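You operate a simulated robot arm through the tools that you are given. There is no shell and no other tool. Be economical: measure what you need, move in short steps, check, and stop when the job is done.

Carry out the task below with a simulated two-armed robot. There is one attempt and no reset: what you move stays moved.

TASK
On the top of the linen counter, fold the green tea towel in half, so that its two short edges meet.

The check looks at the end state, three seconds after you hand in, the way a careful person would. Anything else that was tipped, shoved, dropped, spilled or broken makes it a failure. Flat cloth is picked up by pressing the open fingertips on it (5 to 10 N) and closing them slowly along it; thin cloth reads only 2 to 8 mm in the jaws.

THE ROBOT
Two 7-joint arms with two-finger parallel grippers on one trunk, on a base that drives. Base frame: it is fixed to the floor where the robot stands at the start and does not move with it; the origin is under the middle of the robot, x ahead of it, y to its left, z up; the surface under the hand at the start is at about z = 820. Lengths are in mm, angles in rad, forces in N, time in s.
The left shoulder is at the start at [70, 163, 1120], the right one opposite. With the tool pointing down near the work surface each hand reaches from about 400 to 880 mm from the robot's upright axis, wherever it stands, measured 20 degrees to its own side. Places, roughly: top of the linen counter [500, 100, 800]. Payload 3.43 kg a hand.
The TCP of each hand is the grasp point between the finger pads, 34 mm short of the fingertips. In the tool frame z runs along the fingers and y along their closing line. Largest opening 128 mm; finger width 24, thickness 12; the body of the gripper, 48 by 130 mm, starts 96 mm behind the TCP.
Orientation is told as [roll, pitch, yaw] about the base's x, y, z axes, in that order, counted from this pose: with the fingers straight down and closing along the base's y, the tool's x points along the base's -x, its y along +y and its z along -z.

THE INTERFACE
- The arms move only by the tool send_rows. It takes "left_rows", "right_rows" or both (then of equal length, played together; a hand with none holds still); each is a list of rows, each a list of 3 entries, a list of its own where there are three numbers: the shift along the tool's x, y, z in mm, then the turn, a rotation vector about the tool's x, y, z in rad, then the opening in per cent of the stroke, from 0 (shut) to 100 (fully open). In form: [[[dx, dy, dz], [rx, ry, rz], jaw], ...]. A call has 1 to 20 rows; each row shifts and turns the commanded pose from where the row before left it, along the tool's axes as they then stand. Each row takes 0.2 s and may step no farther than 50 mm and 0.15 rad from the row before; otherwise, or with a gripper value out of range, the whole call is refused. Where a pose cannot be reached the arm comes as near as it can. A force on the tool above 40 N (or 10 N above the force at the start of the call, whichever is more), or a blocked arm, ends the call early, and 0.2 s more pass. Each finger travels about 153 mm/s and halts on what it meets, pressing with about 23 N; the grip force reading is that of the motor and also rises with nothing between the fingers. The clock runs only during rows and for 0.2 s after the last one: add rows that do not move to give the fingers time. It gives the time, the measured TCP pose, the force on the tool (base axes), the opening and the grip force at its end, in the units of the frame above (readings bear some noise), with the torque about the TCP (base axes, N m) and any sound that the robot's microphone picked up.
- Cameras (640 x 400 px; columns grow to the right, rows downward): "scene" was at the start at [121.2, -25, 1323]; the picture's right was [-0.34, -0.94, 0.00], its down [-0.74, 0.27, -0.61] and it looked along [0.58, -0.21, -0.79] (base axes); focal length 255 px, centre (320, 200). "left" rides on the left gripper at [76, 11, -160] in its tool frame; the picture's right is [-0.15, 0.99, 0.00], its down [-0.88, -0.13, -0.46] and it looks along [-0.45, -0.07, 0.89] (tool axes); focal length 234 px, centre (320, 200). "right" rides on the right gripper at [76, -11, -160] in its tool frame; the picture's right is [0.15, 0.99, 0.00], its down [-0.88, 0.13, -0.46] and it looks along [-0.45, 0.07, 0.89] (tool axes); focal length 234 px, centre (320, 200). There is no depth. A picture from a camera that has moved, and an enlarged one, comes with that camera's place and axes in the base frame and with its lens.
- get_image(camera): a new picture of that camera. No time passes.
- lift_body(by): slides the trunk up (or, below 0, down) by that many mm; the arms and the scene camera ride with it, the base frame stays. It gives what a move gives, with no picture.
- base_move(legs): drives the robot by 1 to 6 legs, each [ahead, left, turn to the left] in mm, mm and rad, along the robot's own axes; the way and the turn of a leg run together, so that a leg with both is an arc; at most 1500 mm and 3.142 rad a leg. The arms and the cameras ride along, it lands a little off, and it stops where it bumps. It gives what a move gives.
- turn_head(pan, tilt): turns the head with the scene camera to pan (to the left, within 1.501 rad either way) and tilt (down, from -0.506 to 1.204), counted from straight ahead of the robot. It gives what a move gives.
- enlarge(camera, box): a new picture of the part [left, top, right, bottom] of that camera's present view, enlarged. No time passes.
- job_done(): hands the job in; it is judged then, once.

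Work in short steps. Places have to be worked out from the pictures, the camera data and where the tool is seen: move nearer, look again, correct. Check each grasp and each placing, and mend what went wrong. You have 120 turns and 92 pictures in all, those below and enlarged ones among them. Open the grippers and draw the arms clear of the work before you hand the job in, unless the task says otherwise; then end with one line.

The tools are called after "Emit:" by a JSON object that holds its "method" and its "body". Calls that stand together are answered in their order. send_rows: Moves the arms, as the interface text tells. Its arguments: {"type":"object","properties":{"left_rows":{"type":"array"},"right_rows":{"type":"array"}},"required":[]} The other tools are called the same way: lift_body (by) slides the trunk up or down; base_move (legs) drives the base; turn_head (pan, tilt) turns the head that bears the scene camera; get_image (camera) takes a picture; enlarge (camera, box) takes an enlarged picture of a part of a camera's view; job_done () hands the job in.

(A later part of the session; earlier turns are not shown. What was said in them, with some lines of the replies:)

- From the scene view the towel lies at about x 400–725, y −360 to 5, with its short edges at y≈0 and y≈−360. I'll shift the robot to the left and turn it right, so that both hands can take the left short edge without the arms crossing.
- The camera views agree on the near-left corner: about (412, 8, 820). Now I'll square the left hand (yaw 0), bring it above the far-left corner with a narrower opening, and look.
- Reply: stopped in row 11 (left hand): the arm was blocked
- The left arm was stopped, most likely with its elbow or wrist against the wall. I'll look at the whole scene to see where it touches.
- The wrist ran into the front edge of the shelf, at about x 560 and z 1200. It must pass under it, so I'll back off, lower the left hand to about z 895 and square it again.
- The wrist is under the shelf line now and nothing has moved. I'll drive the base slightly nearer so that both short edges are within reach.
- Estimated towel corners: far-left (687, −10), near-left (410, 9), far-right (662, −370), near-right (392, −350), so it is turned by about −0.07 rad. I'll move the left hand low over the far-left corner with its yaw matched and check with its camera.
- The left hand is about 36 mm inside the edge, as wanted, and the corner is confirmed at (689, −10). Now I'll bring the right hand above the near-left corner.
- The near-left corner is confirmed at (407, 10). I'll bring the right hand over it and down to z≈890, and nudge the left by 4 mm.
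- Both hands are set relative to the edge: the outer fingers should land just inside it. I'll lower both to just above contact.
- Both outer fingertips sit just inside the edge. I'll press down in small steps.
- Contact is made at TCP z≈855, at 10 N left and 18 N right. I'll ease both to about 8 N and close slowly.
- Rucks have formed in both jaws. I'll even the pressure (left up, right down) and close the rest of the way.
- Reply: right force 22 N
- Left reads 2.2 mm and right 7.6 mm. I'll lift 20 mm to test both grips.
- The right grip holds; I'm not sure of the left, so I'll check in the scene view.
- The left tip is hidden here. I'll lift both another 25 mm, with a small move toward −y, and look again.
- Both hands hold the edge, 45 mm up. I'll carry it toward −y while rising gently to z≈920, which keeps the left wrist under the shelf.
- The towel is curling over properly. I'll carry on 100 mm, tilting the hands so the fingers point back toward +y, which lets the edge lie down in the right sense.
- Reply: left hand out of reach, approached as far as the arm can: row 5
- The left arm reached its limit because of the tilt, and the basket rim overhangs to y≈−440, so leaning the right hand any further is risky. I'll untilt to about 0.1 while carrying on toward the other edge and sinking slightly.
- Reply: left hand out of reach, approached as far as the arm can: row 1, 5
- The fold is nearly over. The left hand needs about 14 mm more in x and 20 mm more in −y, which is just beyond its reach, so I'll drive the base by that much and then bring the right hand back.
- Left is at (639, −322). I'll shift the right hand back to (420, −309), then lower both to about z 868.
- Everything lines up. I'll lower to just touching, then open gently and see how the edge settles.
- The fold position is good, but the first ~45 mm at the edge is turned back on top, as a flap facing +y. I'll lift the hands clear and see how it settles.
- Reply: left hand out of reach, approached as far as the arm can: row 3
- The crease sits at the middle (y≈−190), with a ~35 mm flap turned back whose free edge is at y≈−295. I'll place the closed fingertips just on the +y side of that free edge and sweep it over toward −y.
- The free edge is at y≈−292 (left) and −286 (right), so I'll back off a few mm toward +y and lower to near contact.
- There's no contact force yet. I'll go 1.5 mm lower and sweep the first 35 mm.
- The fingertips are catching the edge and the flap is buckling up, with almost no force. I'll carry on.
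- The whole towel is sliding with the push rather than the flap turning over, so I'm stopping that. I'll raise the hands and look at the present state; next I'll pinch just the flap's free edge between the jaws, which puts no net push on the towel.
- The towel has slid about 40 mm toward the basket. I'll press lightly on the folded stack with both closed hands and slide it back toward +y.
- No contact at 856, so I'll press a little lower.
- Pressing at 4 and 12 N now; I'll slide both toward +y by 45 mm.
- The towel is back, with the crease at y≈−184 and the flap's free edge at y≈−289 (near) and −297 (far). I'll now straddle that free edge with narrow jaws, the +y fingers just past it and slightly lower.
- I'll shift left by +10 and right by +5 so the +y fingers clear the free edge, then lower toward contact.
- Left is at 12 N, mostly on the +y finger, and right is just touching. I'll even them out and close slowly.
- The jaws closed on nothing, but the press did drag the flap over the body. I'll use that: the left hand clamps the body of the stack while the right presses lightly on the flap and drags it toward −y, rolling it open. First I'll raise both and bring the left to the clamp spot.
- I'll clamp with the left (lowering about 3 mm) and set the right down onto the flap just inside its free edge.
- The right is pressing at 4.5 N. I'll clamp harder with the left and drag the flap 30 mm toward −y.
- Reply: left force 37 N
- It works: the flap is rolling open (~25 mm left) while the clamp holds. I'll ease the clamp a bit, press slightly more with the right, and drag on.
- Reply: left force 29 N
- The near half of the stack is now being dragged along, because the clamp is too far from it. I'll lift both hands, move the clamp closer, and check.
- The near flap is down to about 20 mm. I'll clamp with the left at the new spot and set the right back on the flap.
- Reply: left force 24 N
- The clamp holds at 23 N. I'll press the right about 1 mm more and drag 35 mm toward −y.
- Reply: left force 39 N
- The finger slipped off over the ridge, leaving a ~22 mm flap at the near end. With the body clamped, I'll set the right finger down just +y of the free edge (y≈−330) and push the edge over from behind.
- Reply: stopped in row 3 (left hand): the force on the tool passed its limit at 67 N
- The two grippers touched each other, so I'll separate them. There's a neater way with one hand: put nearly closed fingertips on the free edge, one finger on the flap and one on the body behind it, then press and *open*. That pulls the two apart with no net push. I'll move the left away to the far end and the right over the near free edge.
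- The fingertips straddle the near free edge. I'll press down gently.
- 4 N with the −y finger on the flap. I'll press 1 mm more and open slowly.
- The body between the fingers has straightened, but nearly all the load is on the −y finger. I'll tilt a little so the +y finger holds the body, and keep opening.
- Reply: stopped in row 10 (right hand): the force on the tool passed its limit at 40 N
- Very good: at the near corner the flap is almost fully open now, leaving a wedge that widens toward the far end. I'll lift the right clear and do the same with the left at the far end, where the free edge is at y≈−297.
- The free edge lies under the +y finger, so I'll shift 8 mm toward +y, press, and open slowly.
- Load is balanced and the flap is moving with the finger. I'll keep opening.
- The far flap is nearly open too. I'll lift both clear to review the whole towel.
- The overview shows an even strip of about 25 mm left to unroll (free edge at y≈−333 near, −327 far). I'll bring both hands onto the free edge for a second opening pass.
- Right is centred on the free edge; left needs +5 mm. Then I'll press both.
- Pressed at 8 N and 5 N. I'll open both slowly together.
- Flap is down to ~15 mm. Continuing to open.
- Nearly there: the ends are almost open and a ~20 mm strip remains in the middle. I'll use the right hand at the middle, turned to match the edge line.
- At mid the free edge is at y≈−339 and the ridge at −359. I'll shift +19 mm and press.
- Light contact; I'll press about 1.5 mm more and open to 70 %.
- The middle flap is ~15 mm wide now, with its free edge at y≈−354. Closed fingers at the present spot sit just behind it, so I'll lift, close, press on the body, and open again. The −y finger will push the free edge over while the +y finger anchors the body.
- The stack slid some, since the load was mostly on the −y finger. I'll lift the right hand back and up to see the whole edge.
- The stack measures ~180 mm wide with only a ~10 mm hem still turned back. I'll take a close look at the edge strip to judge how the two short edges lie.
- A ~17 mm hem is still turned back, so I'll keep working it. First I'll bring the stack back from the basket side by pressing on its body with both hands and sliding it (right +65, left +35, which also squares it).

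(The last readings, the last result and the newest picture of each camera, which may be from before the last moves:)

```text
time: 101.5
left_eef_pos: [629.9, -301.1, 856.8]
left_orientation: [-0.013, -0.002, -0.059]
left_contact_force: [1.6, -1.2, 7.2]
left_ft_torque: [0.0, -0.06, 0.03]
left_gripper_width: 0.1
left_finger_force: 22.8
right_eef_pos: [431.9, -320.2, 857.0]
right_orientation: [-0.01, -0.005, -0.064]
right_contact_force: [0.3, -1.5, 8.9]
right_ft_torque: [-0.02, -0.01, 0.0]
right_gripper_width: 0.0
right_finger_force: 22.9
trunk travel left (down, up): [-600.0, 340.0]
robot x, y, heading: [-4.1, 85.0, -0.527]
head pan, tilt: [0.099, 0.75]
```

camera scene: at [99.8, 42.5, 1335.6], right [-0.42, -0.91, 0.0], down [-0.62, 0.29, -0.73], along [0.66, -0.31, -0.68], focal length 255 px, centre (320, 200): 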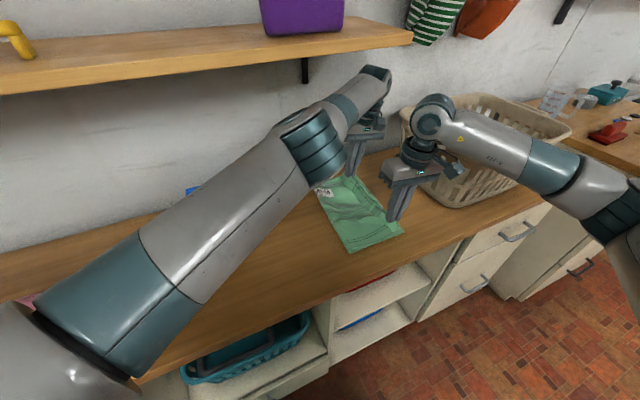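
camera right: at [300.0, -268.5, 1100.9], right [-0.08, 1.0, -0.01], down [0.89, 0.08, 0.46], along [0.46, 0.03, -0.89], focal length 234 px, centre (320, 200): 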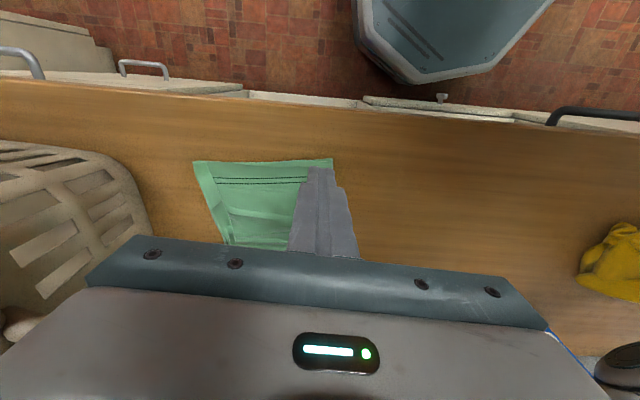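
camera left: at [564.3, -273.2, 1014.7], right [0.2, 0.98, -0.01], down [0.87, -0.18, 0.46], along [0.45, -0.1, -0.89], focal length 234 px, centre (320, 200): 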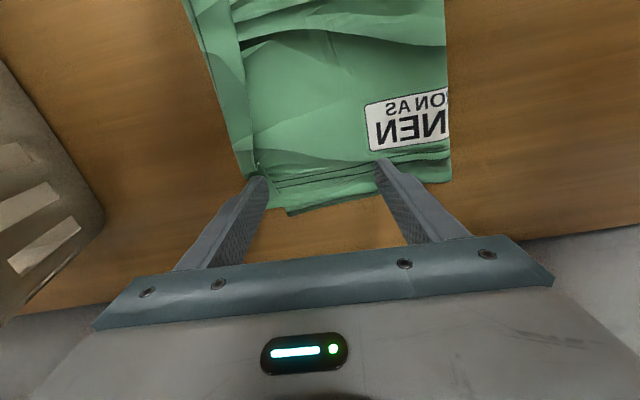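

Pressing at 7 and 9 N. Sliding the stack back now.

Emit:
{"method": "send_rows", "body": {"right_rows": [[[0, 5, 0], [0, 0, 0], 0], [[0, 7.5, 0], [0, 0, 0], 0], [[0, 7.5, 0], [0, 0, 0], 0], [[0, 7.5, 0], [0, 0, 0], 0], [[0, 7.5, 0], [0, 0, 0], 0], [[0, 7.5, 0], [0, 0, 0], 0], [[0, 7.5, 0], [0, 0, 0], 0], [[0, 7.5, 0], [0, 0, 0], 0], [[0, 7.5, 0], [0, 0, 0], 0], [[0, 0, 0], [0, 0, 0], 0], [[0, 0, -12], [0, 0, 0], 0], [[0, 0, -15], [0, 0, 0], 0], [[0, 0, 0], [0, 0, 0], 0]], "left_rows": [[[0, 3, 0], [0, 0, 0], 0], [[0, 4, 0], [0, 0, 0], 0], [[0, 4, 0], [0, 0, 0], 0], [[0, 4, 0], [0, 0, 0], 0], [[0, 4, 0], [0, 0, 0], 0], [[0, 4, 0], [0, 0, 0], 0], [[0, 4, 0], [0, 0, 0], 0], [[0, 4, 0], [0, 0, 0], 0], [[0, 4, 0], [0, 0, 0], 0], [[0, 0, 0], [0, 0, 0], 0], [[0, 0, -12], [0, 0, 0], 0], [[0, 0, -15], [0, 0, 0], 0], [[0, 0, 0], [0, 0, 0], 0]]}}

Emit:
{"method": "get_image", "body": {"camera": "right"}}

```text
time: 104.3
left_eef_pos: [633.5, -265.9, 879.3]
left_orientation: [-0.01, 0.001, -0.059]
left_contact_force: [0.9, 0.1, -0.4]
left_ft_torque: [0.0, 0.03, 0.01]
left_gripper_width: 0.0
left_finger_force: 23.1
right_eef_pos: [435.8, -256.2, 880.1]
right_orientation: [-0.009, 0.001, -0.062]
right_contact_force: [0.2, -0.9, 0.0]
right_ft_torque: [-0.01, 0.0, 0.0]
right_gripper_width: 0.0
right_finger_force: 22.8
trunk travel left (down, up): [-600.0, 340.0]
robot x, y, heading: [-2.8, 85.2, -0.533]
head pan, tilt: [0.099, 0.75]
```

```text
6 pictures are left
camera right: at [359.2, -260.6, 1038.5], right [-0.08, 1.0, -0.01], down [0.89, 0.08, 0.46], along [0.45, 0.03, -0.89], focal length 234 px, centre (320, 200)
```

right: 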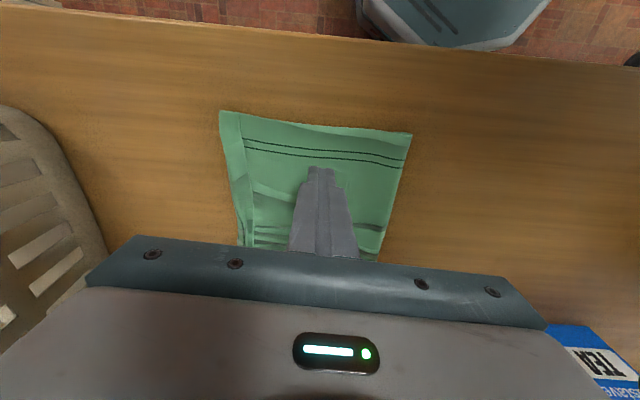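

Stack is back and square: crease at y≈−177, ridge at −345. The right goes to the near free edge (y≈−327); I'll move the left near the far one and look.

Emit:
{"method": "send_rows", "body": {"right_rows": [[[2, -24, 0], [0, 0, 0], 0], [[2, -24, 0], [0, 0, 0], 0], [[0, -23, 0], [0, 0, 0], 0], [[0, 0, 10], [0, 0, 0], 0], [[0, 0, 0], [0, 0, 0], 0]], "left_rows": [[[0, -20, 0], [0, 0, 0], 0], [[0, -20, 0], [0, 0, 0], 0], [[0, -15, 0], [0, 0, 0], 0], [[0, 0, 10], [0, 0, 0], 0], [[0, 0, 0], [0, 0, 0], 0]]}}

Emit:
{"method": "enlarge", "body": {"camera": "left", "box": [220, 0, 480, 230]}}

```text
time: 105.5
left_eef_pos: [628.8, -320.3, 871.0]
left_orientation: [-0.011, 0.001, -0.06]
left_contact_force: [0.6, 0.3, -0.4]
left_ft_torque: [-0.01, -0.03, 0.01]
left_gripper_width: 0.3
left_finger_force: 22.7
right_eef_pos: [428.0, -327.7, 871.1]
right_orientation: [-0.01, -0.003, -0.064]
right_contact_force: [-0.5, -0.4, 0.2]
right_ft_torque: [-0.02, 0.01, -0.01]
right_gripper_width: 0.1
right_finger_force: 23.1
trunk travel left (down, up): [-600.0, 340.0]
robot x, y, heading: [-7.0, 82.3, -0.53]
head pan, tilt: [0.099, 0.75]
```

```text
1.74 times, centred on (350, 115) of left
camera zoom: at [554.0, -303.8, 1030.2], right [0.2, 0.98, -0.01], down [0.87, -0.18, 0.46], along [0.45, -0.1, -0.89], focal length 407 px, centre (268, 348)
```

zoom: 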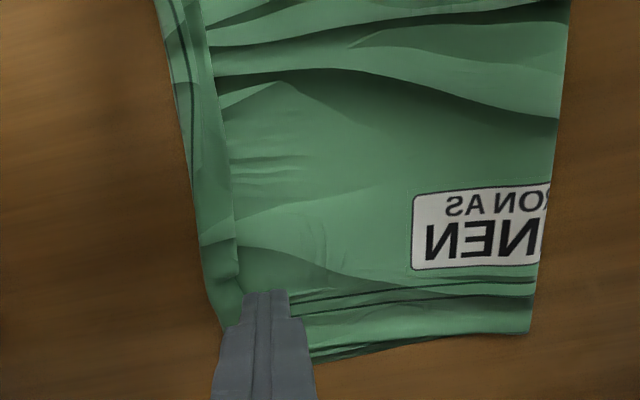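

Far free edge is at y≈−335, with ~14 mm left there. I'll move the left by −14, then press both.

Emit:
{"method": "send_rows", "body": {"right_rows": [[[0, 0, 0], [0, 0, 0], 0], [[0, 0, 7], [0, 0, 0], 0], [[0, 0, 7], [0, 0, 0], 0], [[0, 0, 2], [0, 0, 0], 0], [[0, 0, 0], [0, 0, 0], 0]], "left_rows": [[[0, -14, 0], [0, 0, 0], 0], [[0, 0, 7], [0, 0, 0], 0], [[0, 0, 7], [0, 0, 0], 0], [[0, 0, 2], [0, 0, 0], 0], [[0, 0, 0], [0, 0, 0], 0]]}}

```text
time: 106.7
left_eef_pos: [628.2, -333.6, 856.1]
left_orientation: [-0.012, -0.001, -0.059]
left_contact_force: [2.0, -0.9, 6.6]
left_ft_torque: [-0.01, -0.07, -0.01]
left_gripper_width: 0.1
left_finger_force: 23.1
right_eef_pos: [428.3, -327.6, 855.7]
right_orientation: [-0.011, -0.004, -0.064]
right_contact_force: [2.6, -0.8, 9.5]
right_ft_torque: [-0.02, -0.11, -0.04]
right_gripper_width: 0.1
right_finger_force: 23.5
trunk travel left (down, up): [-600.0, 340.0]
robot x, y, heading: [-2.0, 88.0, -0.536]
head pan, tilt: [0.099, 0.75]
```

Good even pressure; opening both to 60 %.

Emit:
{"method": "send_rows", "body": {"right_rows": [[[0, 0, 0.5], [0, 0, 0], 4], [[0, 0, 0], [0, 0, 0], 8], [[0, 0, 0], [0, 0, 0], 12], [[0, 0, 0], [0, 0, 0], 16], [[0, 0, 0], [0, 0, 0], 20], [[0, 0, 0], [0, 0, 0], 24], [[0, 0, 0], [0, 0, 0], 28], [[0, 0, 0], [0, 0, 0], 32], [[0, 0, 0], [0, 0, 0], 36], [[0, 0, 0], [0, 0, 0], 40], [[0, 0, 0], [0, 0, 0], 44], [[0, 0, 0], [0, 0, 0], 48], [[0, 0, 0], [0, 0, 0], 52], [[0, 0, 0], [0, 0, 0], 56], [[0, 0, 0], [0, 0, 0], 60], [[0, 0, 0], [0, 0, 0], 60]], "left_rows": [[[0, 0, 0.5], [0, 0, 0], 4], [[0, 0, 0], [0, 0, 0], 8], [[0, 0, 0], [0, 0, 0], 12], [[0, 0, 0], [0, 0, 0], 16], [[0, 0, 0], [0, 0, 0], 20], [[0, 0, 0], [0, 0, 0], 24], [[0, 0, 0], [0, 0, 0], 28], [[0, 0, 0], [0, 0, 0], 32], [[0, 0, 0], [0, 0, 0], 36], [[0, 0, 0], [0, 0, 0], 40], [[0, 0, 0], [0, 0, 0], 44], [[0, 0, 0], [0, 0, 0], 48], [[0, 0, 0], [0, 0, 0], 52], [[0, 0, 0], [0, 0, 0], 56], [[0, 0, 0], [0, 0, 0], 60], [[0, 0, 0], [0, 0, 0], 60]]}}

Emit:
{"method": "enlarge", "body": {"camera": "right", "box": [180, 80, 440, 290]}}

```text
time: 110.1
left_eef_pos: [627.0, -334.1, 856.7]
left_orientation: [-0.011, -0.001, -0.058]
left_contact_force: [0.3, -2.4, 11.3]
left_ft_torque: [0.37, -0.09, -0.02]
left_gripper_width: 75.1
left_finger_force: 0.0
right_eef_pos: [426.3, -326.5, 856.6]
right_orientation: [-0.012, -0.006, -0.063]
right_contact_force: [-0.5, -5.0, 19.2]
right_ft_torque: [0.63, -0.12, -0.05]
right_gripper_width: 74.4
right_finger_force: 0.1
trunk travel left (down, up): [-600.0, 340.0]
robot x, y, heading: [-3.1, 82.9, -0.531]
head pan, tilt: [0.099, 0.75]
```

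```text
1.90 times, centred on (310, 185) of right
camera zoom: at [348.3, -331.2, 1015.1], right [-0.08, 1.0, -0.01], down [0.89, 0.08, 0.46], along [0.46, 0.03, -0.89], focal length 446 px, centre (339, 229)
```

zoom: 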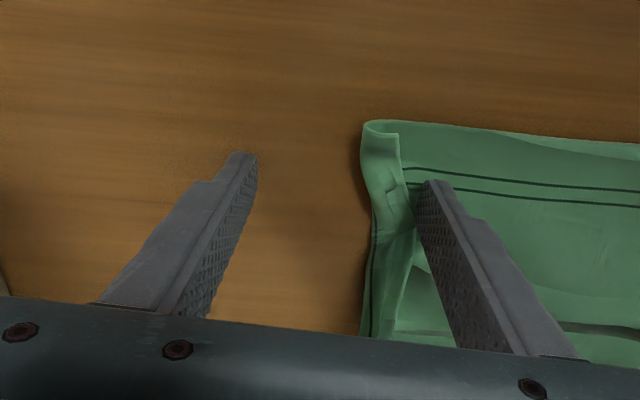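

The +y fingers took most of the load, so the −y ones slipped off. Next try: the left clamps the body firmly, and the right repeats the pass at the near end with its load on the −y finger, keeping its +y finger stationary as an anchor.

Emit:
{"method": "send_rows", "body": {"right_rows": [[[0, 0, -10], [0, 0, 0], 60], [[0, 10, -5], [-0.045, 0, 0], 30], [[0, 12, 0], [0, 0, 0], 0], [[0, 12, 0], [0, 0, 0], 0], [[0, 0, 0], [0, 0, 0], 0], [[0, 0, 6], [0, 0, 0], 0], [[0, 0, 6], [0, 0, 0], 0], [[0, 0, 1.5], [0, 0, 0], 0], [[0, 0, 0], [0, 0, 0], 0]], "left_rows": [[[0, 0, -10], [0, 0, 0], 60], [[0, 10, -5], [0, 0, 0], 30], [[10, 32, 0], [0, 0, 0], 0], [[10, 32, 0], [0, 0, 0], 0], [[9, 25, 0], [0, 0, 0], 0], [[0, 0, 6], [0, 0, 0], 0], [[0, 0, 6], [0, 0, 0], 0], [[0, 0, 4], [0, 0, 0], 0], [[0, 0, 1], [0, 0, 0], 0]]}}

```text
time: 112.1
left_eef_pos: [604.8, -234.6, 854.6]
left_orientation: [-0.016, -0.004, -0.059]
left_contact_force: [0.3, -0.9, 21.8]
left_ft_torque: [0.06, -0.03, 0.01]
left_gripper_width: 0.0
left_finger_force: 22.8
right_eef_pos: [428.5, -291.6, 858.3]
right_orientation: [0.036, -0.004, -0.063]
right_contact_force: [0.7, 0.2, -0.1]
right_ft_torque: [0.02, 0.03, -0.02]
right_gripper_width: 0.0
right_finger_force: 23.1
trunk travel left (down, up): [-600.0, 340.0]
robot x, y, heading: [-4.4, 81.4, -0.528]
head pan, tilt: [0.099, 0.75]
```

Clamp is at 22 N. I'll lower the right a few mm and check the contact split.

Emit:
{"method": "send_rows", "body": {"right_rows": [[[0, 0, 1.5], [0, 0, 0], 0], [[0, 0, 1.5], [0, 0, 0], 0], [[0, 0, 0], [0, 0, 0], 0]]}}

```text
time: 112.9
left_eef_pos: [603.4, -233.6, 855.9]
left_orientation: [-0.016, -0.007, -0.06]
left_contact_force: [6.8, -5.4, 32.4]
left_ft_torque: [-0.03, -0.24, 0.0]
left_gripper_width: 0.2
left_finger_force: 22.8
right_eef_pos: [428.6, -291.6, 856.8]
right_orientation: [0.035, -0.007, -0.063]
right_contact_force: [1.4, 1.9, 8.5]
right_ft_torque: [0.03, -0.06, 0.01]
right_gripper_width: 0.0
right_finger_force: 23.2
trunk travel left (down, up): [-600.0, 340.0]
robot x, y, heading: [-6.9, 80.5, -0.534]
head pan, tilt: [0.099, 0.75]
```

Emit:
{"method": "send_rows", "body": {"right_rows": [[[0, -2.5, 0], [0, 0, 0], 4], [[0, -2.5, 0], [0, 0, 0], 8], [[0, -2.5, 0], [0, 0, 0], 12], [[0, -2.5, 0], [0, 0, 0], 16], [[0, -2.5, 0], [0, 0, 0], 20], [[0, -2.5, 0], [0, 0, 0], 24], [[0, -2.5, 0], [0, 0, 0], 28], [[0, -2.5, 0], [0, 0, 0], 32], [[0, -2.5, 0], [0, 0, 0], 36], [[0, -2.5, 0], [0, 0, 0], 40], [[0, -2.5, 0], [0, 0, 0], 44], [[0, 0, 0], [0, 0, 0], 44]], "left_rows": [[[0, 0, -0.5], [0, 0, 0], 0], [[0, 0, 0], [0, 0, 0], 0], [[0, 0, 0], [0, 0, 0], 0], [[0, 0, 0], [0, 0, 0], 0], [[0, 0, 0], [0, 0, 0], 0], [[0, 0, 0], [0, 0, 0], 0], [[0, 0, 0], [0, 0, 0], 0], [[0, 0, 0], [0, 0, 0], 0], [[0, 0, 0], [0, 0, 0], 0], [[0, 0, 0], [0, 0, 0], 0], [[0, 0, 0], [0, 0, 0], 0], [[0, 0, 0], [0, 0, 0], 0]]}}

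Emit:
{"method": "enlarge", "body": {"camera": "right", "box": [180, 60, 440, 270]}}

```text
time: 115.5
left_eef_pos: [602.5, -233.1, 856.1]
left_orientation: [-0.016, -0.003, -0.059]
left_contact_force: [-0.1, -7.2, 22.6]
left_ft_torque: [-0.14, 0.04, 0.03]
left_gripper_width: 0.0
left_finger_force: 22.7
right_eef_pos: [426.1, -317.6, 856.9]
right_orientation: [0.033, -0.01, -0.06]
right_contact_force: [5.1, 11.1, 33.2]
right_ft_torque: [-0.74, -0.04, 0.12]
right_gripper_width: 49.3
right_finger_force: 0.2
trunk travel left (down, up): [-600.0, 340.0]
robot x, y, heading: [-7.9, 84.1, -0.533]
head pan, tilt: [0.099, 0.75]
```

```text
1.90 times, centred on (310, 165) of right
camera zoom: at [347.6, -329.0, 1014.6], right [-0.09, 1.0, 0.03], down [0.88, 0.06, 0.47], along [0.46, 0.07, -0.88], focal length 446 px, centre (339, 267)
```

zoom: 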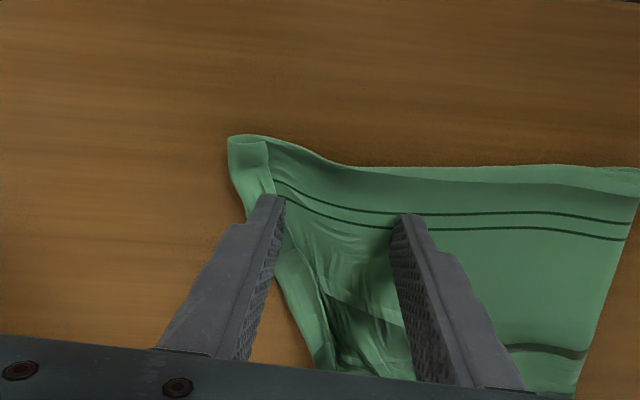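

The load is too heavy on the −y finger, so the body is dragged too. I'll shift weight to the anchor finger (tilt back, ease up 1 mm) and continue opening with a light brush across the hem.

Emit:
{"method": "send_rows", "body": {"right_rows": [[[0, 0, -1.5], [0.02, 0, 0], 44], [[0, 0, 0], [0.02, 0, 0], 44], [[0, 0, 0], [0, 0, 0], 48], [[0, 0, 0], [0, 0, 0], 52], [[0, 0, 0], [0, 0, 0], 56], [[0, 0, 0], [0, 0, 0], 60], [[0, 0, 0], [0, 0, 0], 64], [[0, 0, 0], [0, 0, 0], 68], [[0, 0, 0], [0, 0, 0], 72], [[0, 0, 0], [0, 0, 0], 76], [[0, 0, 0], [0, 0, 0], 80], [[0, 0, 0], [0, 0, 0], 80]]}}

Emit:
{"method": "enlarge", "body": {"camera": "right", "box": [180, 60, 440, 270]}}

```text
time: 118.1
left_eef_pos: [603.0, -232.8, 855.2]
left_orientation: [-0.014, -0.003, -0.058]
left_contact_force: [-4.3, 6.9, 33.6]
left_ft_torque: [0.39, 0.14, 0.05]
left_gripper_width: 0.5
left_finger_force: 22.9
right_eef_pos: [425.7, -319.5, 855.9]
right_orientation: [-0.008, -0.006, -0.063]
right_contact_force: [-0.7, -0.8, 1.4]
right_ft_torque: [0.04, -0.04, 0.02]
right_gripper_width: 102.3
right_finger_force: 0.0
trunk travel left (down, up): [-600.0, 340.0]
robot x, y, heading: [-5.3, 82.0, -0.535]
head pan, tilt: [0.099, 0.75]
```

```text
1.90 times, centred on (310, 165) of right
camera zoom: at [347.7, -323.5, 1015.2], right [-0.08, 1.0, -0.01], down [0.88, 0.08, 0.46], along [0.46, 0.03, -0.89], focal length 446 px, centre (339, 267)
```

zoom: 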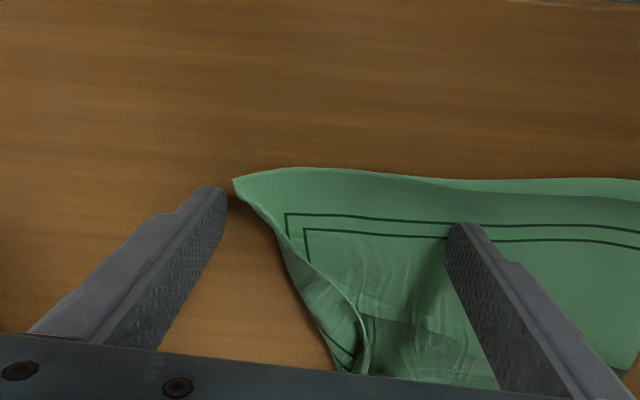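

Excellent! With a heavy anchor and a light brush the near corner has flipped fully open. Now the right will clamp the near body, and the left goes to the still-turned middle/far part; I'll look before placing it.

Emit:
{"method": "send_rows", "body": {"right_rows": [[[0, 0, -14], [0, 0, 0], 80], [[0, 0, -8], [0, 0, 0], 50], [[5, 30, 0], [0, 0, 0], 25], [[5, 30, 0], [0, 0, 0], 0], [[5, 25, 0], [0, 0, 0], 0], [[0, 0, 10], [0, 0, 0], 0], [[0, 0, 9], [0, 0, 0], 0], [[0, 0, 4], [0, 0, 0], 0], [[0, 0, 2], [0, 0, 0], 0]], "left_rows": [[[0, 0, -10], [0, 0, 0], 0], [[0, 0, -9], [0, 0, 0], 0], [[0, -25, 0], [0, 0, 0], 0], [[0, -25, 0], [0, 0, 0], 0], [[0, -15, 0], [0, 0, 0], 0], [[0, 0, 0], [0, 0, 0], 0], [[0, 0, 0], [0, 0, 0], 0], [[0, 0, 0], [0, 0, 0], 0], [[0, 0, 0], [0, 0, 0], 0]]}}

Emit:
{"method": "get_image", "body": {"camera": "left"}}

```text
time: 120.2
left_eef_pos: [600.0, -298.8, 871.9]
left_orientation: [-0.011, 0.001, -0.059]
left_contact_force: [-0.4, -0.3, -0.3]
left_ft_torque: [0.02, -0.02, 0.02]
left_gripper_width: 0.0
left_finger_force: 22.9
right_eef_pos: [420.2, -234.3, 855.4]
right_orientation: [-0.003, -0.012, -0.064]
right_contact_force: [-4.8, 0.8, 21.5]
right_ft_torque: [0.06, 0.46, 0.0]
right_gripper_width: 0.0
right_finger_force: 22.6
trunk travel left (down, up): [-600.0, 340.0]
robot x, y, heading: [-6.0, 77.6, -0.533]
head pan, tilt: [0.099, 0.75]
stopped in row 9 (right hand): the force on the tool passed its limit at 42 N (the readings are from after the stop); the commanded pose is now the measured one
```

```text
1 pictures are left
camera left: at [525.6, -281.5, 1030.8], right [0.2, 0.98, -0.01], down [0.87, -0.18, 0.46], along [0.45, -0.1, -0.89], focal length 234 px, centre (320, 200)
```

left: 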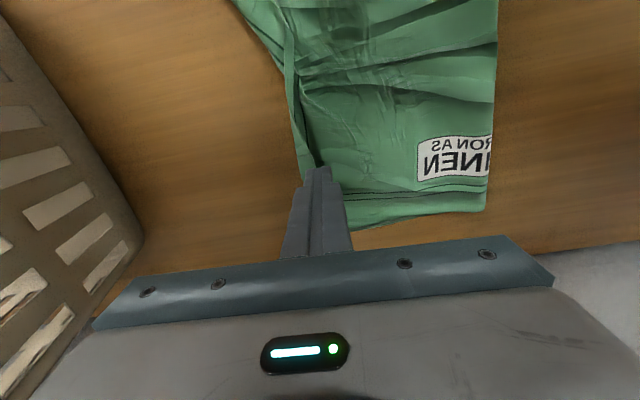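

The left is centred on the free edge at (600, −300), with ~14 mm to flip. I'll repeat the recipe that worked: tilt toward the −y finger and press.

Emit:
{"method": "send_rows", "body": {"left_rows": [[[0, 0, 5], [-0.045, 0, 0], 0], [[0, 0, 6], [0, 0, 0], 0], [[0, 0, 3], [0, 0, 0], 0], [[0, 0, 2], [0, 0, 0], 0], [[0, 0, 0], [0, 0, 0], 0]]}}

```text
time: 121.4
left_eef_pos: [601.3, -297.6, 858.1]
left_orientation: [0.033, -0.004, -0.058]
left_contact_force: [-0.3, 0.3, 0.8]
left_ft_torque: [0.0, 0.02, -0.01]
left_gripper_width: 0.0
left_finger_force: 23.0
right_eef_pos: [419.7, -234.1, 856.0]
right_orientation: [-0.007, -0.014, -0.062]
right_contact_force: [3.6, -1.9, 36.5]
right_ft_torque: [-0.06, 0.21, 0.05]
right_gripper_width: 0.1
right_finger_force: 23.1
trunk travel left (down, up): [-600.0, 340.0]
robot x, y, heading: [-6.7, 79.5, -0.53]
head pan, tilt: [0.099, 0.75]
```

Emit:
{"method": "send_rows", "body": {"left_rows": [[[0, 0, 1.5], [0, 0, 0], 0], [[0, 0, 1], [0, 0, 0], 0], [[0, 0, 0], [0, 0, 0], 0]], "right_rows": [[[0, 0, -1], [0, 0, 0], 0], [[0, 0, -0.5], [0, 0, 0], 0], [[0, 0, 0], [0, 0, 0], 0]]}}

```text
time: 122.2
left_eef_pos: [601.0, -297.5, 857.1]
left_orientation: [0.033, -0.002, -0.057]
left_contact_force: [1.1, 2.0, 13.5]
left_ft_torque: [0.06, -0.04, 0.03]
left_gripper_width: 0.2
left_finger_force: 22.7
right_eef_pos: [418.7, -233.1, 855.9]
right_orientation: [-0.007, -0.01, -0.063]
right_contact_force: [3.8, -2.2, 19.8]
right_ft_torque: [-0.07, 0.04, 0.04]
right_gripper_width: 0.0
right_finger_force: 22.8
trunk travel left (down, up): [-600.0, 340.0]
robot x, y, heading: [-8.7, 82.6, -0.532]
head pan, tilt: [0.099, 0.75]
```

Good: 13 N left and 20 N clamp. Phase one: opening with the +y finger stationary.

Emit:
{"method": "send_rows", "body": {"left_rows": [[[0, -2.5, -0.5], [0, 0, 0], 4], [[0, -2.5, 0], [0, 0, 0], 8], [[0, -2.5, 0], [0, 0, 0], 12], [[0, -2.5, 0], [0, 0, 0], 16], [[0, -2.5, 0], [0, 0, 0], 20], [[0, -2.5, 0], [0, 0, 0], 24], [[0, -2.5, 0], [0, 0, 0], 28], [[0, -2.5, 0], [0, 0, 0], 32], [[0, -2.5, 0], [0, 0, 0], 36], [[0, -2.5, 0], [0, 0, 0], 40], [[0, -2.5, 0], [0, 0, 0], 44], [[0, 0, 0], [0, 0, 0], 44]]}}

```text
time: 124.8
left_eef_pos: [598.1, -324.5, 855.5]
left_orientation: [0.031, -0.004, -0.058]
left_contact_force: [0.4, 8.0, 31.0]
left_ft_torque: [-0.8, 0.0, 0.05]
left_gripper_width: 51.2
left_finger_force: 0.1
right_eef_pos: [418.3, -233.6, 856.8]
right_orientation: [-0.007, -0.012, -0.062]
right_contact_force: [0.3, -0.8, 1.1]
right_ft_torque: [-0.02, -0.02, 0.01]
right_gripper_width: 0.1
right_finger_force: 23.0
trunk travel left (down, up): [-600.0, 340.0]
robot x, y, heading: [-7.4, 82.0, -0.53]
head pan, tilt: [0.099, 0.75]
```

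The readings closely match the earlier success (31 N, torque −0.8). Phase two: ease up, tilt the load to the anchor finger and brush on to 80 %.

Emit:
{"method": "send_rows", "body": {"left_rows": [[[0, 0, -1.5], [0.02, 0, 0], 44], [[0, 0, 0], [0.02, 0, 0], 44], [[0, 0, 0], [0, 0, 0], 48], [[0, 0, 0], [0, 0, 0], 52], [[0, 0, 0], [0, 0, 0], 56], [[0, 0, 0], [0, 0, 0], 60], [[0, 0, 0], [0, 0, 0], 64], [[0, 0, 0], [0, 0, 0], 68], [[0, 0, 0], [0, 0, 0], 72], [[0, 0, 0], [0, 0, 0], 76], [[0, 0, 0], [0, 0, 0], 80], [[0, 0, 0], [0, 0, 0], 80], [[0, 0, -12], [0, 0, 0], 80], [[0, 0, -10], [0, 0, 0], 80]], "right_rows": [[[0, 0, 1.5], [0, 0, 0], 0], [[0, 0, 0], [0, 0, 0], 0], [[0, 0, 0], [0, 0, 0], 0], [[0, 0, 0], [0, 0, 0], 0], [[0, 0, 0], [0, 0, 0], 0], [[0, 0, 0], [0, 0, 0], 0], [[0, 0, 0], [0, 0, 0], 0], [[0, 0, 0], [0, 0, 0], 0], [[0, 0, 0], [0, 0, 0], 0], [[0, 0, 0], [0, 0, 0], 0], [[0, 0, 0], [0, 0, 0], 0], [[0, 0, 0], [0, 0, 0], 0], [[0, 0, -10], [0, 0, 0], 0], [[0, 0, -15], [0, 0, 0], 0]]}}

```text
time: 127.8
left_eef_pos: [599.8, -325.4, 877.0]
left_orientation: [-0.006, 0.001, -0.06]
left_contact_force: [-0.5, 0.4, -1.0]
left_ft_torque: [-0.01, -0.01, 0.02]
left_gripper_width: 102.7
left_finger_force: 0.0
right_eef_pos: [419.7, -233.9, 877.4]
right_orientation: [-0.007, -0.008, -0.064]
right_contact_force: [0.1, 0.3, -0.2]
right_ft_torque: [0.0, -0.01, -0.03]
right_gripper_width: 0.1
right_finger_force: 23.3
trunk travel left (down, up): [-600.0, 340.0]
robot x, y, heading: [-7.3, 83.7, -0.539]
head pan, tilt: [0.099, 0.75]
```

I'll retract both hands to clear the view and use the last picture for the whole towel.

Emit:
{"method": "send_rows", "body": {"left_rows": [[[0, 30, -5], [0, 0, 0], 50], [[0, 35, 0], [0, 0, 0], 20], [[-10, 40, 0], [0, 0, 0], 0], [[-10, 40, 0], [0, 0, 0], 0], [[-10, 30, 0], [0, 0, 0], 0], [[0, 0, 0], [0, 0, 0], 0]], "right_rows": [[[0, 0, -25], [0, 0, 0], 0], [[40, -20, -15], [0, 0, 0], 0], [[45, -20, -15], [0, 0, 0], 0], [[45, -20, 0], [0, 0, 0], 0], [[30, -40, 0], [0, 0, 0], 0], [[0, -40, 0], [0, 0, 0], 0]]}}

Emit:
{"method": "enlarge", "body": {"camera": "scene", "box": [270, 130, 420, 260]}}

```text
refused: row 3 steps farther than a row can; nothing moved
```

```text
3.08 times, centred on (345, 195) of scene
camera zoom: at [112.6, 23.9, 1335.5], right [-0.42, -0.91, 0.0], down [-0.62, 0.29, -0.73], along [0.66, -0.31, -0.68], focal length 785 px, centre (243, 215)
```

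zoom: 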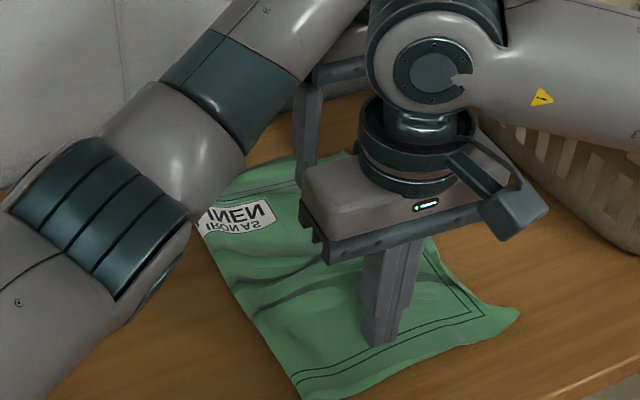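

No pictures remain, so I'll work from readings. More of the label showing on top tells me the top layer now overshoots the lower short edge by ~30–45 mm. I'll correct it with a self-aligning move: fingertips touching the table outside the edge (−y side), pushing the top edge toward +y until both edges are flush. First I'll close the left, raise the right, and shift the base for reach.

Emit:
{"method": "send_rows", "body": {"left_rows": [[[0, 0, -8], [0, 0, 0], 50], [[0, 0, 0], [0, 0, 0], 20], [[0, 0, 0], [0, 0, 0], 0], [[0, 0, 0], [0, 0, 0], 0]], "right_rows": [[[0, 0, -10], [0, 0, 0], 0], [[0, 0, 0], [0, 0, 0], 0], [[0, 0, 0], [0, 0, 0], 0], [[0, 0, 0], [0, 0, 0], 0]]}}

Emit:
{"method": "base_move", "body": {"legs": [[20, -34, 0]]}}

```text
time: 128.8
left_eef_pos: [600.0, -325.5, 884.6]
left_orientation: [-0.006, 0.002, -0.06]
left_contact_force: [0.2, -0.1, -1.3]
left_ft_torque: [0.03, 0.03, -0.01]
left_gripper_width: 0.0
left_finger_force: 22.5
right_eef_pos: [419.3, -234.7, 889.9]
right_orientation: [-0.006, -0.008, -0.063]
right_contact_force: [0.0, -0.1, 0.7]
right_ft_torque: [0.0, 0.02, 0.0]
right_gripper_width: 0.0
right_finger_force: 22.8
trunk travel left (down, up): [-600.0, 340.0]
robot x, y, heading: [-5.7, 81.4, -0.529]
head pan, tilt: [0.099, 0.75]
```

```text
time: 129.7
left_eef_pos: [600.3, -365.2, 886.3]
left_orientation: [-0.005, 0.0, -0.06]
left_contact_force: [-0.8, 0.4, 0.2]
left_ft_torque: [0.02, -0.01, -0.01]
left_gripper_width: 0.2
left_finger_force: 23.0
right_eef_pos: [419.8, -272.9, 888.9]
right_orientation: [-0.005, -0.009, -0.062]
right_contact_force: [0.1, -0.1, 0.2]
right_ft_torque: [0.0, 0.0, 0.01]
right_gripper_width: 0.2
right_finger_force: 23.2
trunk travel left (down, up): [-600.0, 340.0]
robot x, y, heading: [-8.3, 44.3, -0.534]
head pan, tilt: [0.099, 0.75]
```

Now I'll take both closed hands to y≈−388, outside the towel's edge, and lower to just above the table.

Emit:
{"method": "send_rows", "body": {"left_rows": [[[-13, -10, 0], [0, 0, 0], 0], [[-13, -11, 0], [0, 0, 0], 0], [[0, 0, 0], [0, 0, 0], 0], [[0, 0, 12], [0, 0, 0], 0], [[0, 0, 14], [0, 0, 0], 0], [[0, 0, 3], [0, 0, 0], 0], [[0, 0, 0], [0, 0, 0], 0]], "right_rows": [[[-2, -39, 0], [0, 0, 0], 0], [[-2, -39, 0], [0, 0, 0], 0], [[-2, -39, 0], [0, 0, 0], 0], [[0, 0, 12], [0, 0, 0], 0], [[0, 0, 14], [0, 0, 0], 0], [[0, 0, 5], [0, 0, 0], 0], [[0, 0, 0], [0, 0, 0], 0]]}}

```text
time: 131.3
left_eef_pos: [624.7, -386.3, 855.1]
left_orientation: [-0.009, 0.003, -0.06]
left_contact_force: [0.2, -0.5, -0.3]
left_ft_torque: [-0.02, -0.01, -0.02]
left_gripper_width: 0.0
left_finger_force: 23.3
right_eef_pos: [419.3, -390.5, 857.6]
right_orientation: [-0.004, -0.009, -0.064]
right_contact_force: [0.4, -0.7, 0.2]
right_ft_torque: [-0.01, 0.0, -0.01]
right_gripper_width: 0.1
right_finger_force: 22.7
trunk travel left (down, up): [-600.0, 340.0]
robot x, y, heading: [-6.1, 44.1, -0.53]
head pan, tilt: [0.099, 0.75]
```

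No contact, so both are clear of the cloth. I'll lower to touch the bare table.

Emit:
{"method": "send_rows", "body": {"left_rows": [[[0, 0, 1], [0, 0, 0], 0], [[0, 0, 1], [0, 0, 0], 0], [[0, 0, 0], [0, 0, 0], 0]], "right_rows": [[[0, 0, 2], [0, 0, 0], 0], [[0, 0, 2], [0, 0, 0], 0], [[0, 0, 0], [0, 0, 0], 0]]}}

```text
time: 132.1
left_eef_pos: [624.0, -387.1, 854.4]
left_orientation: [-0.007, 0.0, -0.061]
left_contact_force: [0.0, -0.4, 0.8]
left_ft_torque: [0.0, -0.06, 0.01]
left_gripper_width: 0.0
left_finger_force: 22.5
right_eef_pos: [417.8, -390.0, 854.0]
right_orientation: [-0.006, -0.007, -0.062]
right_contact_force: [0.2, -0.7, -0.1]
right_ft_torque: [-0.03, 0.03, 0.03]
right_gripper_width: 0.2
right_finger_force: 23.3
trunk travel left (down, up): [-600.0, 340.0]
robot x, y, heading: [-5.4, 42.8, -0.534]
head pan, tilt: [0.099, 0.75]
```

Emit:
{"method": "send_rows", "body": {"left_rows": [[[0, 0, 0.6], [0, 0, 0], 0], [[0, 6, 0], [0, 0, 0], 0], [[0, 6, 0], [0, 0, 0], 0], [[0, 6, 0], [0, 0, 0], 0], [[0, 6, 0], [0, 0, 0], 0], [[0, 6, 0], [0, 0, 0], 0], [[0, 6, 0], [0, 0, 0], 0], [[0, 0, 0], [0, 0, 0], 0]], "right_rows": [[[0, 0, 0.8], [0, 0, 0], 0], [[0, 6.5, 0], [0, 0, 0], 0], [[0, 6.5, 0], [0, 0, 0], 0], [[0, 6.5, 0], [0, 0, 0], 0], [[0, 6.5, 0], [0, 0, 0], 0], [[0, 6.5, 0], [0, 0, 0], 0], [[0, 6.5, 0], [0, 0, 0], 0], [[0, 0, 0], [0, 0, 0], 0]]}}

```text
time: 133.9
left_eef_pos: [625.9, -351.6, 853.8]
left_orientation: [-0.007, -0.003, -0.059]
left_contact_force: [-1.7, -8.0, 8.2]
left_ft_torque: [-0.19, 0.07, 0.02]
left_gripper_width: 0.0
left_finger_force: 23.3
right_eef_pos: [420.6, -351.9, 855.1]
right_orientation: [-0.004, -0.013, -0.063]
right_contact_force: [0.7, -7.7, 8.3]
right_ft_torque: [-0.2, 0.02, 0.07]
right_gripper_width: 0.1
right_finger_force: 23.1
trunk travel left (down, up): [-600.0, 340.0]
robot x, y, heading: [-7.2, 42.9, -0.532]
head pan, tilt: [0.099, 0.75]
```

Faces are at y≈−340, with 8 N of table friction. I'll ease slightly and continue to about −314.

Emit:
{"method": "send_rows", "body": {"left_rows": [[[0, 4, -0.7], [0, 0, 0], 0], [[0, 5, 0], [0, 0, 0], 0], [[0, 5, 0], [0, 0, 0], 0], [[0, 5, 0], [0, 0, 0], 0], [[0, 5, 0], [0, 0, 0], 0], [[0, 0, 0], [0, 0, 0], 0]], "right_rows": [[[0, 5, -0.7], [0, 0, 0], 0], [[0, 5, 0], [0, 0, 0], 0], [[0, 5, 0], [0, 0, 0], 0], [[0, 5, 0], [0, 0, 0], 0], [[0, 5, 0], [0, 0, 0], 0], [[0, 0, 0], [0, 0, 0], 0]]}}

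```text
time: 135.3
left_eef_pos: [627.0, -326.9, 853.6]
left_orientation: [-0.005, 0.0, -0.061]
left_contact_force: [0.7, -4.6, 3.5]
left_ft_torque: [-0.08, 0.0, -0.01]
left_gripper_width: 0.1
left_finger_force: 22.4
right_eef_pos: [422.0, -326.9, 853.7]
right_orientation: [-0.003, -0.011, -0.063]
right_contact_force: [-1.4, -8.7, 10.7]
right_ft_torque: [-0.24, 0.13, 0.1]
right_gripper_width: 0.0
right_finger_force: 22.8
trunk travel left (down, up): [-600.0, 340.0]
robot x, y, heading: [-7.9, 46.8, -0.531]
head pan, tilt: [0.099, 0.75]
```

Both edge ends are pushed flush to y≈−315. Now I'll lift the left away over +y and back the right out to −y for a push at the middle (x≈525).

Emit:
{"method": "send_rows", "body": {"left_rows": [[[0, -4, -6], [0, 0, 0], 0], [[0, 0, -12], [0, 0, 0], 0], [[0, 10, -12], [0, 0, 0], 0], [[0, 45, 0], [0, 0, 0], 0], [[0, 45, 0], [0, 0, 0], 0], [[0, 45, 0], [0, 0, 0], 0], [[0, 45, 0], [0, 0, 0], 0], [[0, 0, 0], [0, 0, 0], 0], [[0, 0, 0], [0, 0, 0], 0], [[0, 0, 0], [0, 0, 0], 0], [[0, 0, 0], [0, 0, 0], 0]], "right_rows": [[[0, -5, 0], [0, 0, 0], 0], [[0, -10, -10], [0, 0, 0], 0], [[0, -30, -10], [0, 0, 0], 0], [[0, -18, 0], [0, 0, 0], 0], [[0, 0, 0], [0, 0, 0], 0], [[0, 0, 0], [0, 0, 0], 0], [[-35, 0, 0], [0, 0, 0], 0], [[-35, 0, 0], [0, 0, 0], 0], [[-33, 0, 0], [0, 0, 0], 0], [[0, 0, 10], [0, 0, 0], 0], [[0, 0, 9], [0, 0, 0], 0]]}}

```text
time: 137.7
left_eef_pos: [641.6, -139.0, 880.7]
left_orientation: [-0.007, 0.001, -0.059]
left_contact_force: [0.1, 0.2, -0.2]
left_ft_torque: [0.0, 0.05, -0.03]
left_gripper_width: 0.0
left_finger_force: 23.0
right_eef_pos: [522.4, -397.1, 855.3]
right_orientation: [-0.004, -0.01, -0.063]
right_contact_force: [0.7, -0.4, 0.5]
right_ft_torque: [-0.04, -0.01, 0.0]
right_gripper_width: 0.0
right_finger_force: 22.7
trunk travel left (down, up): [-600.0, 340.0]
robot x, y, heading: [-3.0, 47.7, -0.531]
head pan, tilt: [0.099, 0.75]
```

Right is outside the edge at the middle. I'll touch the table lightly and push up to the same line (centre y≈−327).

Emit:
{"method": "send_rows", "body": {"right_rows": [[[0, 0, 1.3], [0, 0, 0], 0], [[0, 7, 0], [0, 0, 0], 0], [[0, 7, 0], [0, 0, 0], 0], [[0, 7, 0], [0, 0, 0], 0], [[0, 7, 0], [0, 0, 0], 0], [[0, 7, 0], [0, 0, 0], 0], [[0, 7, 0], [0, 0, 0], 0], [[0, 7, 0], [0, 0, 0], 0], [[0, 7, 0], [0, 0, 0], 0], [[0, 7, 0], [0, 0, 0], 0], [[0, 6, 0], [0, 0, 0], 0], [[0, 0, 0], [0, 0, 0], 0]]}}

```text
time: 140.3
left_eef_pos: [639.8, -140.3, 882.2]
left_orientation: [-0.007, 0.001, -0.06]
left_contact_force: [0.2, 0.4, -0.6]
left_ft_torque: [0.0, -0.04, 0.02]
left_gripper_width: 0.1
left_finger_force: 23.2
right_eef_pos: [526.1, -327.1, 855.2]
right_orientation: [-0.006, -0.009, -0.062]
right_contact_force: [0.1, -0.3, 0.2]
right_ft_torque: [0.02, 0.01, 0.01]
right_gripper_width: 0.1
right_finger_force: 23.3
trunk travel left (down, up): [-600.0, 340.0]
robot x, y, heading: [-5.2, 41.6, -0.53]
head pan, tilt: [0.099, 0.75]
```

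The middle is pushed flush too. Now I'll draw both arms clear: right up and back, left out from under the shelf and then up.

Emit:
{"method": "send_rows", "body": {"right_rows": [[[0, -5, -3], [0, 0, 0], 0], [[0, -5, -20], [0, 0, 0], 0], [[0, 0, -40], [0, 0, 0], 0], [[20, 0, -40], [0, 0, 0], 0], [[40, 0, -20], [0, 0, 0], 20], [[45, 0, 0], [0, 0, 0], 50], [[45, 0, 0], [0, 0, 0], 80], [[45, 0, 0], [0, 0, 0], 100], [[45, 0, 0], [0, 0, 0], 100], [[0, 0, 0], [0, 0, 0], 100], [[0, 0, 0], [0, 0, 0], 100], [[0, 0, 0], [0, 0, 0], 100], [[0, 0, 0], [0, 0, 0], 100]], "left_rows": [[[0, 0, 0], [0, 0, 0], 0], [[0, 0, 0], [0, 0, 0], 0], [[0, 0, 0], [0, 0, 0], 0], [[0, 0, 0], [0, 0, 0], 0], [[0, 0, 0], [0, 0, 0], 0], [[40, 10, 0], [0, 0, 0], 0], [[45, 10, 0], [0, 0, 0], 0], [[45, 10, 0], [0, 0, 0], 0], [[45, 10, 0], [0, 0, 0], 0], [[40, 0, -20], [0, 0, 0], 0], [[0, 0, -40], [0, 0, 0], 50], [[0, 0, -45], [0, 0, 0], 100], [[0, 0, 0], [0, 0, 0], 100]]}}

```text
time: 143.1
left_eef_pos: [425.5, -86.9, 988.3]
left_orientation: [-0.004, 0.002, -0.06]
left_contact_force: [0.0, 0.9, -0.5]
left_ft_torque: [0.02, 0.06, 0.02]
left_gripper_width: 127.9
left_finger_force: 0.1
right_eef_pos: [284.4, -320.0, 974.7]
right_orientation: [-0.005, -0.008, -0.062]
right_contact_force: [0.1, -0.3, 0.7]
right_ft_torque: [-0.02, -0.01, 0.0]
right_gripper_width: 128.1
right_finger_force: 0.1
trunk travel left (down, up): [-600.0, 340.0]
robot x, y, heading: [-7.6, 45.8, -0.538]
head pan, tilt: [0.099, 0.75]
```

Both arms are clear and the grippers are open, so I'm handing in.

Emit:
{"method": "job_done", "body": {}}

```text
The job is handed in.
```

I folded the green tea towel in half on the linen counter with its short edges brought together, but I can't confirm they meet exactly. I made the last edge correction without a camera because my pictures had run out. On the way, the left arm also bumped the shelf once, with nothing on it visibly moved.
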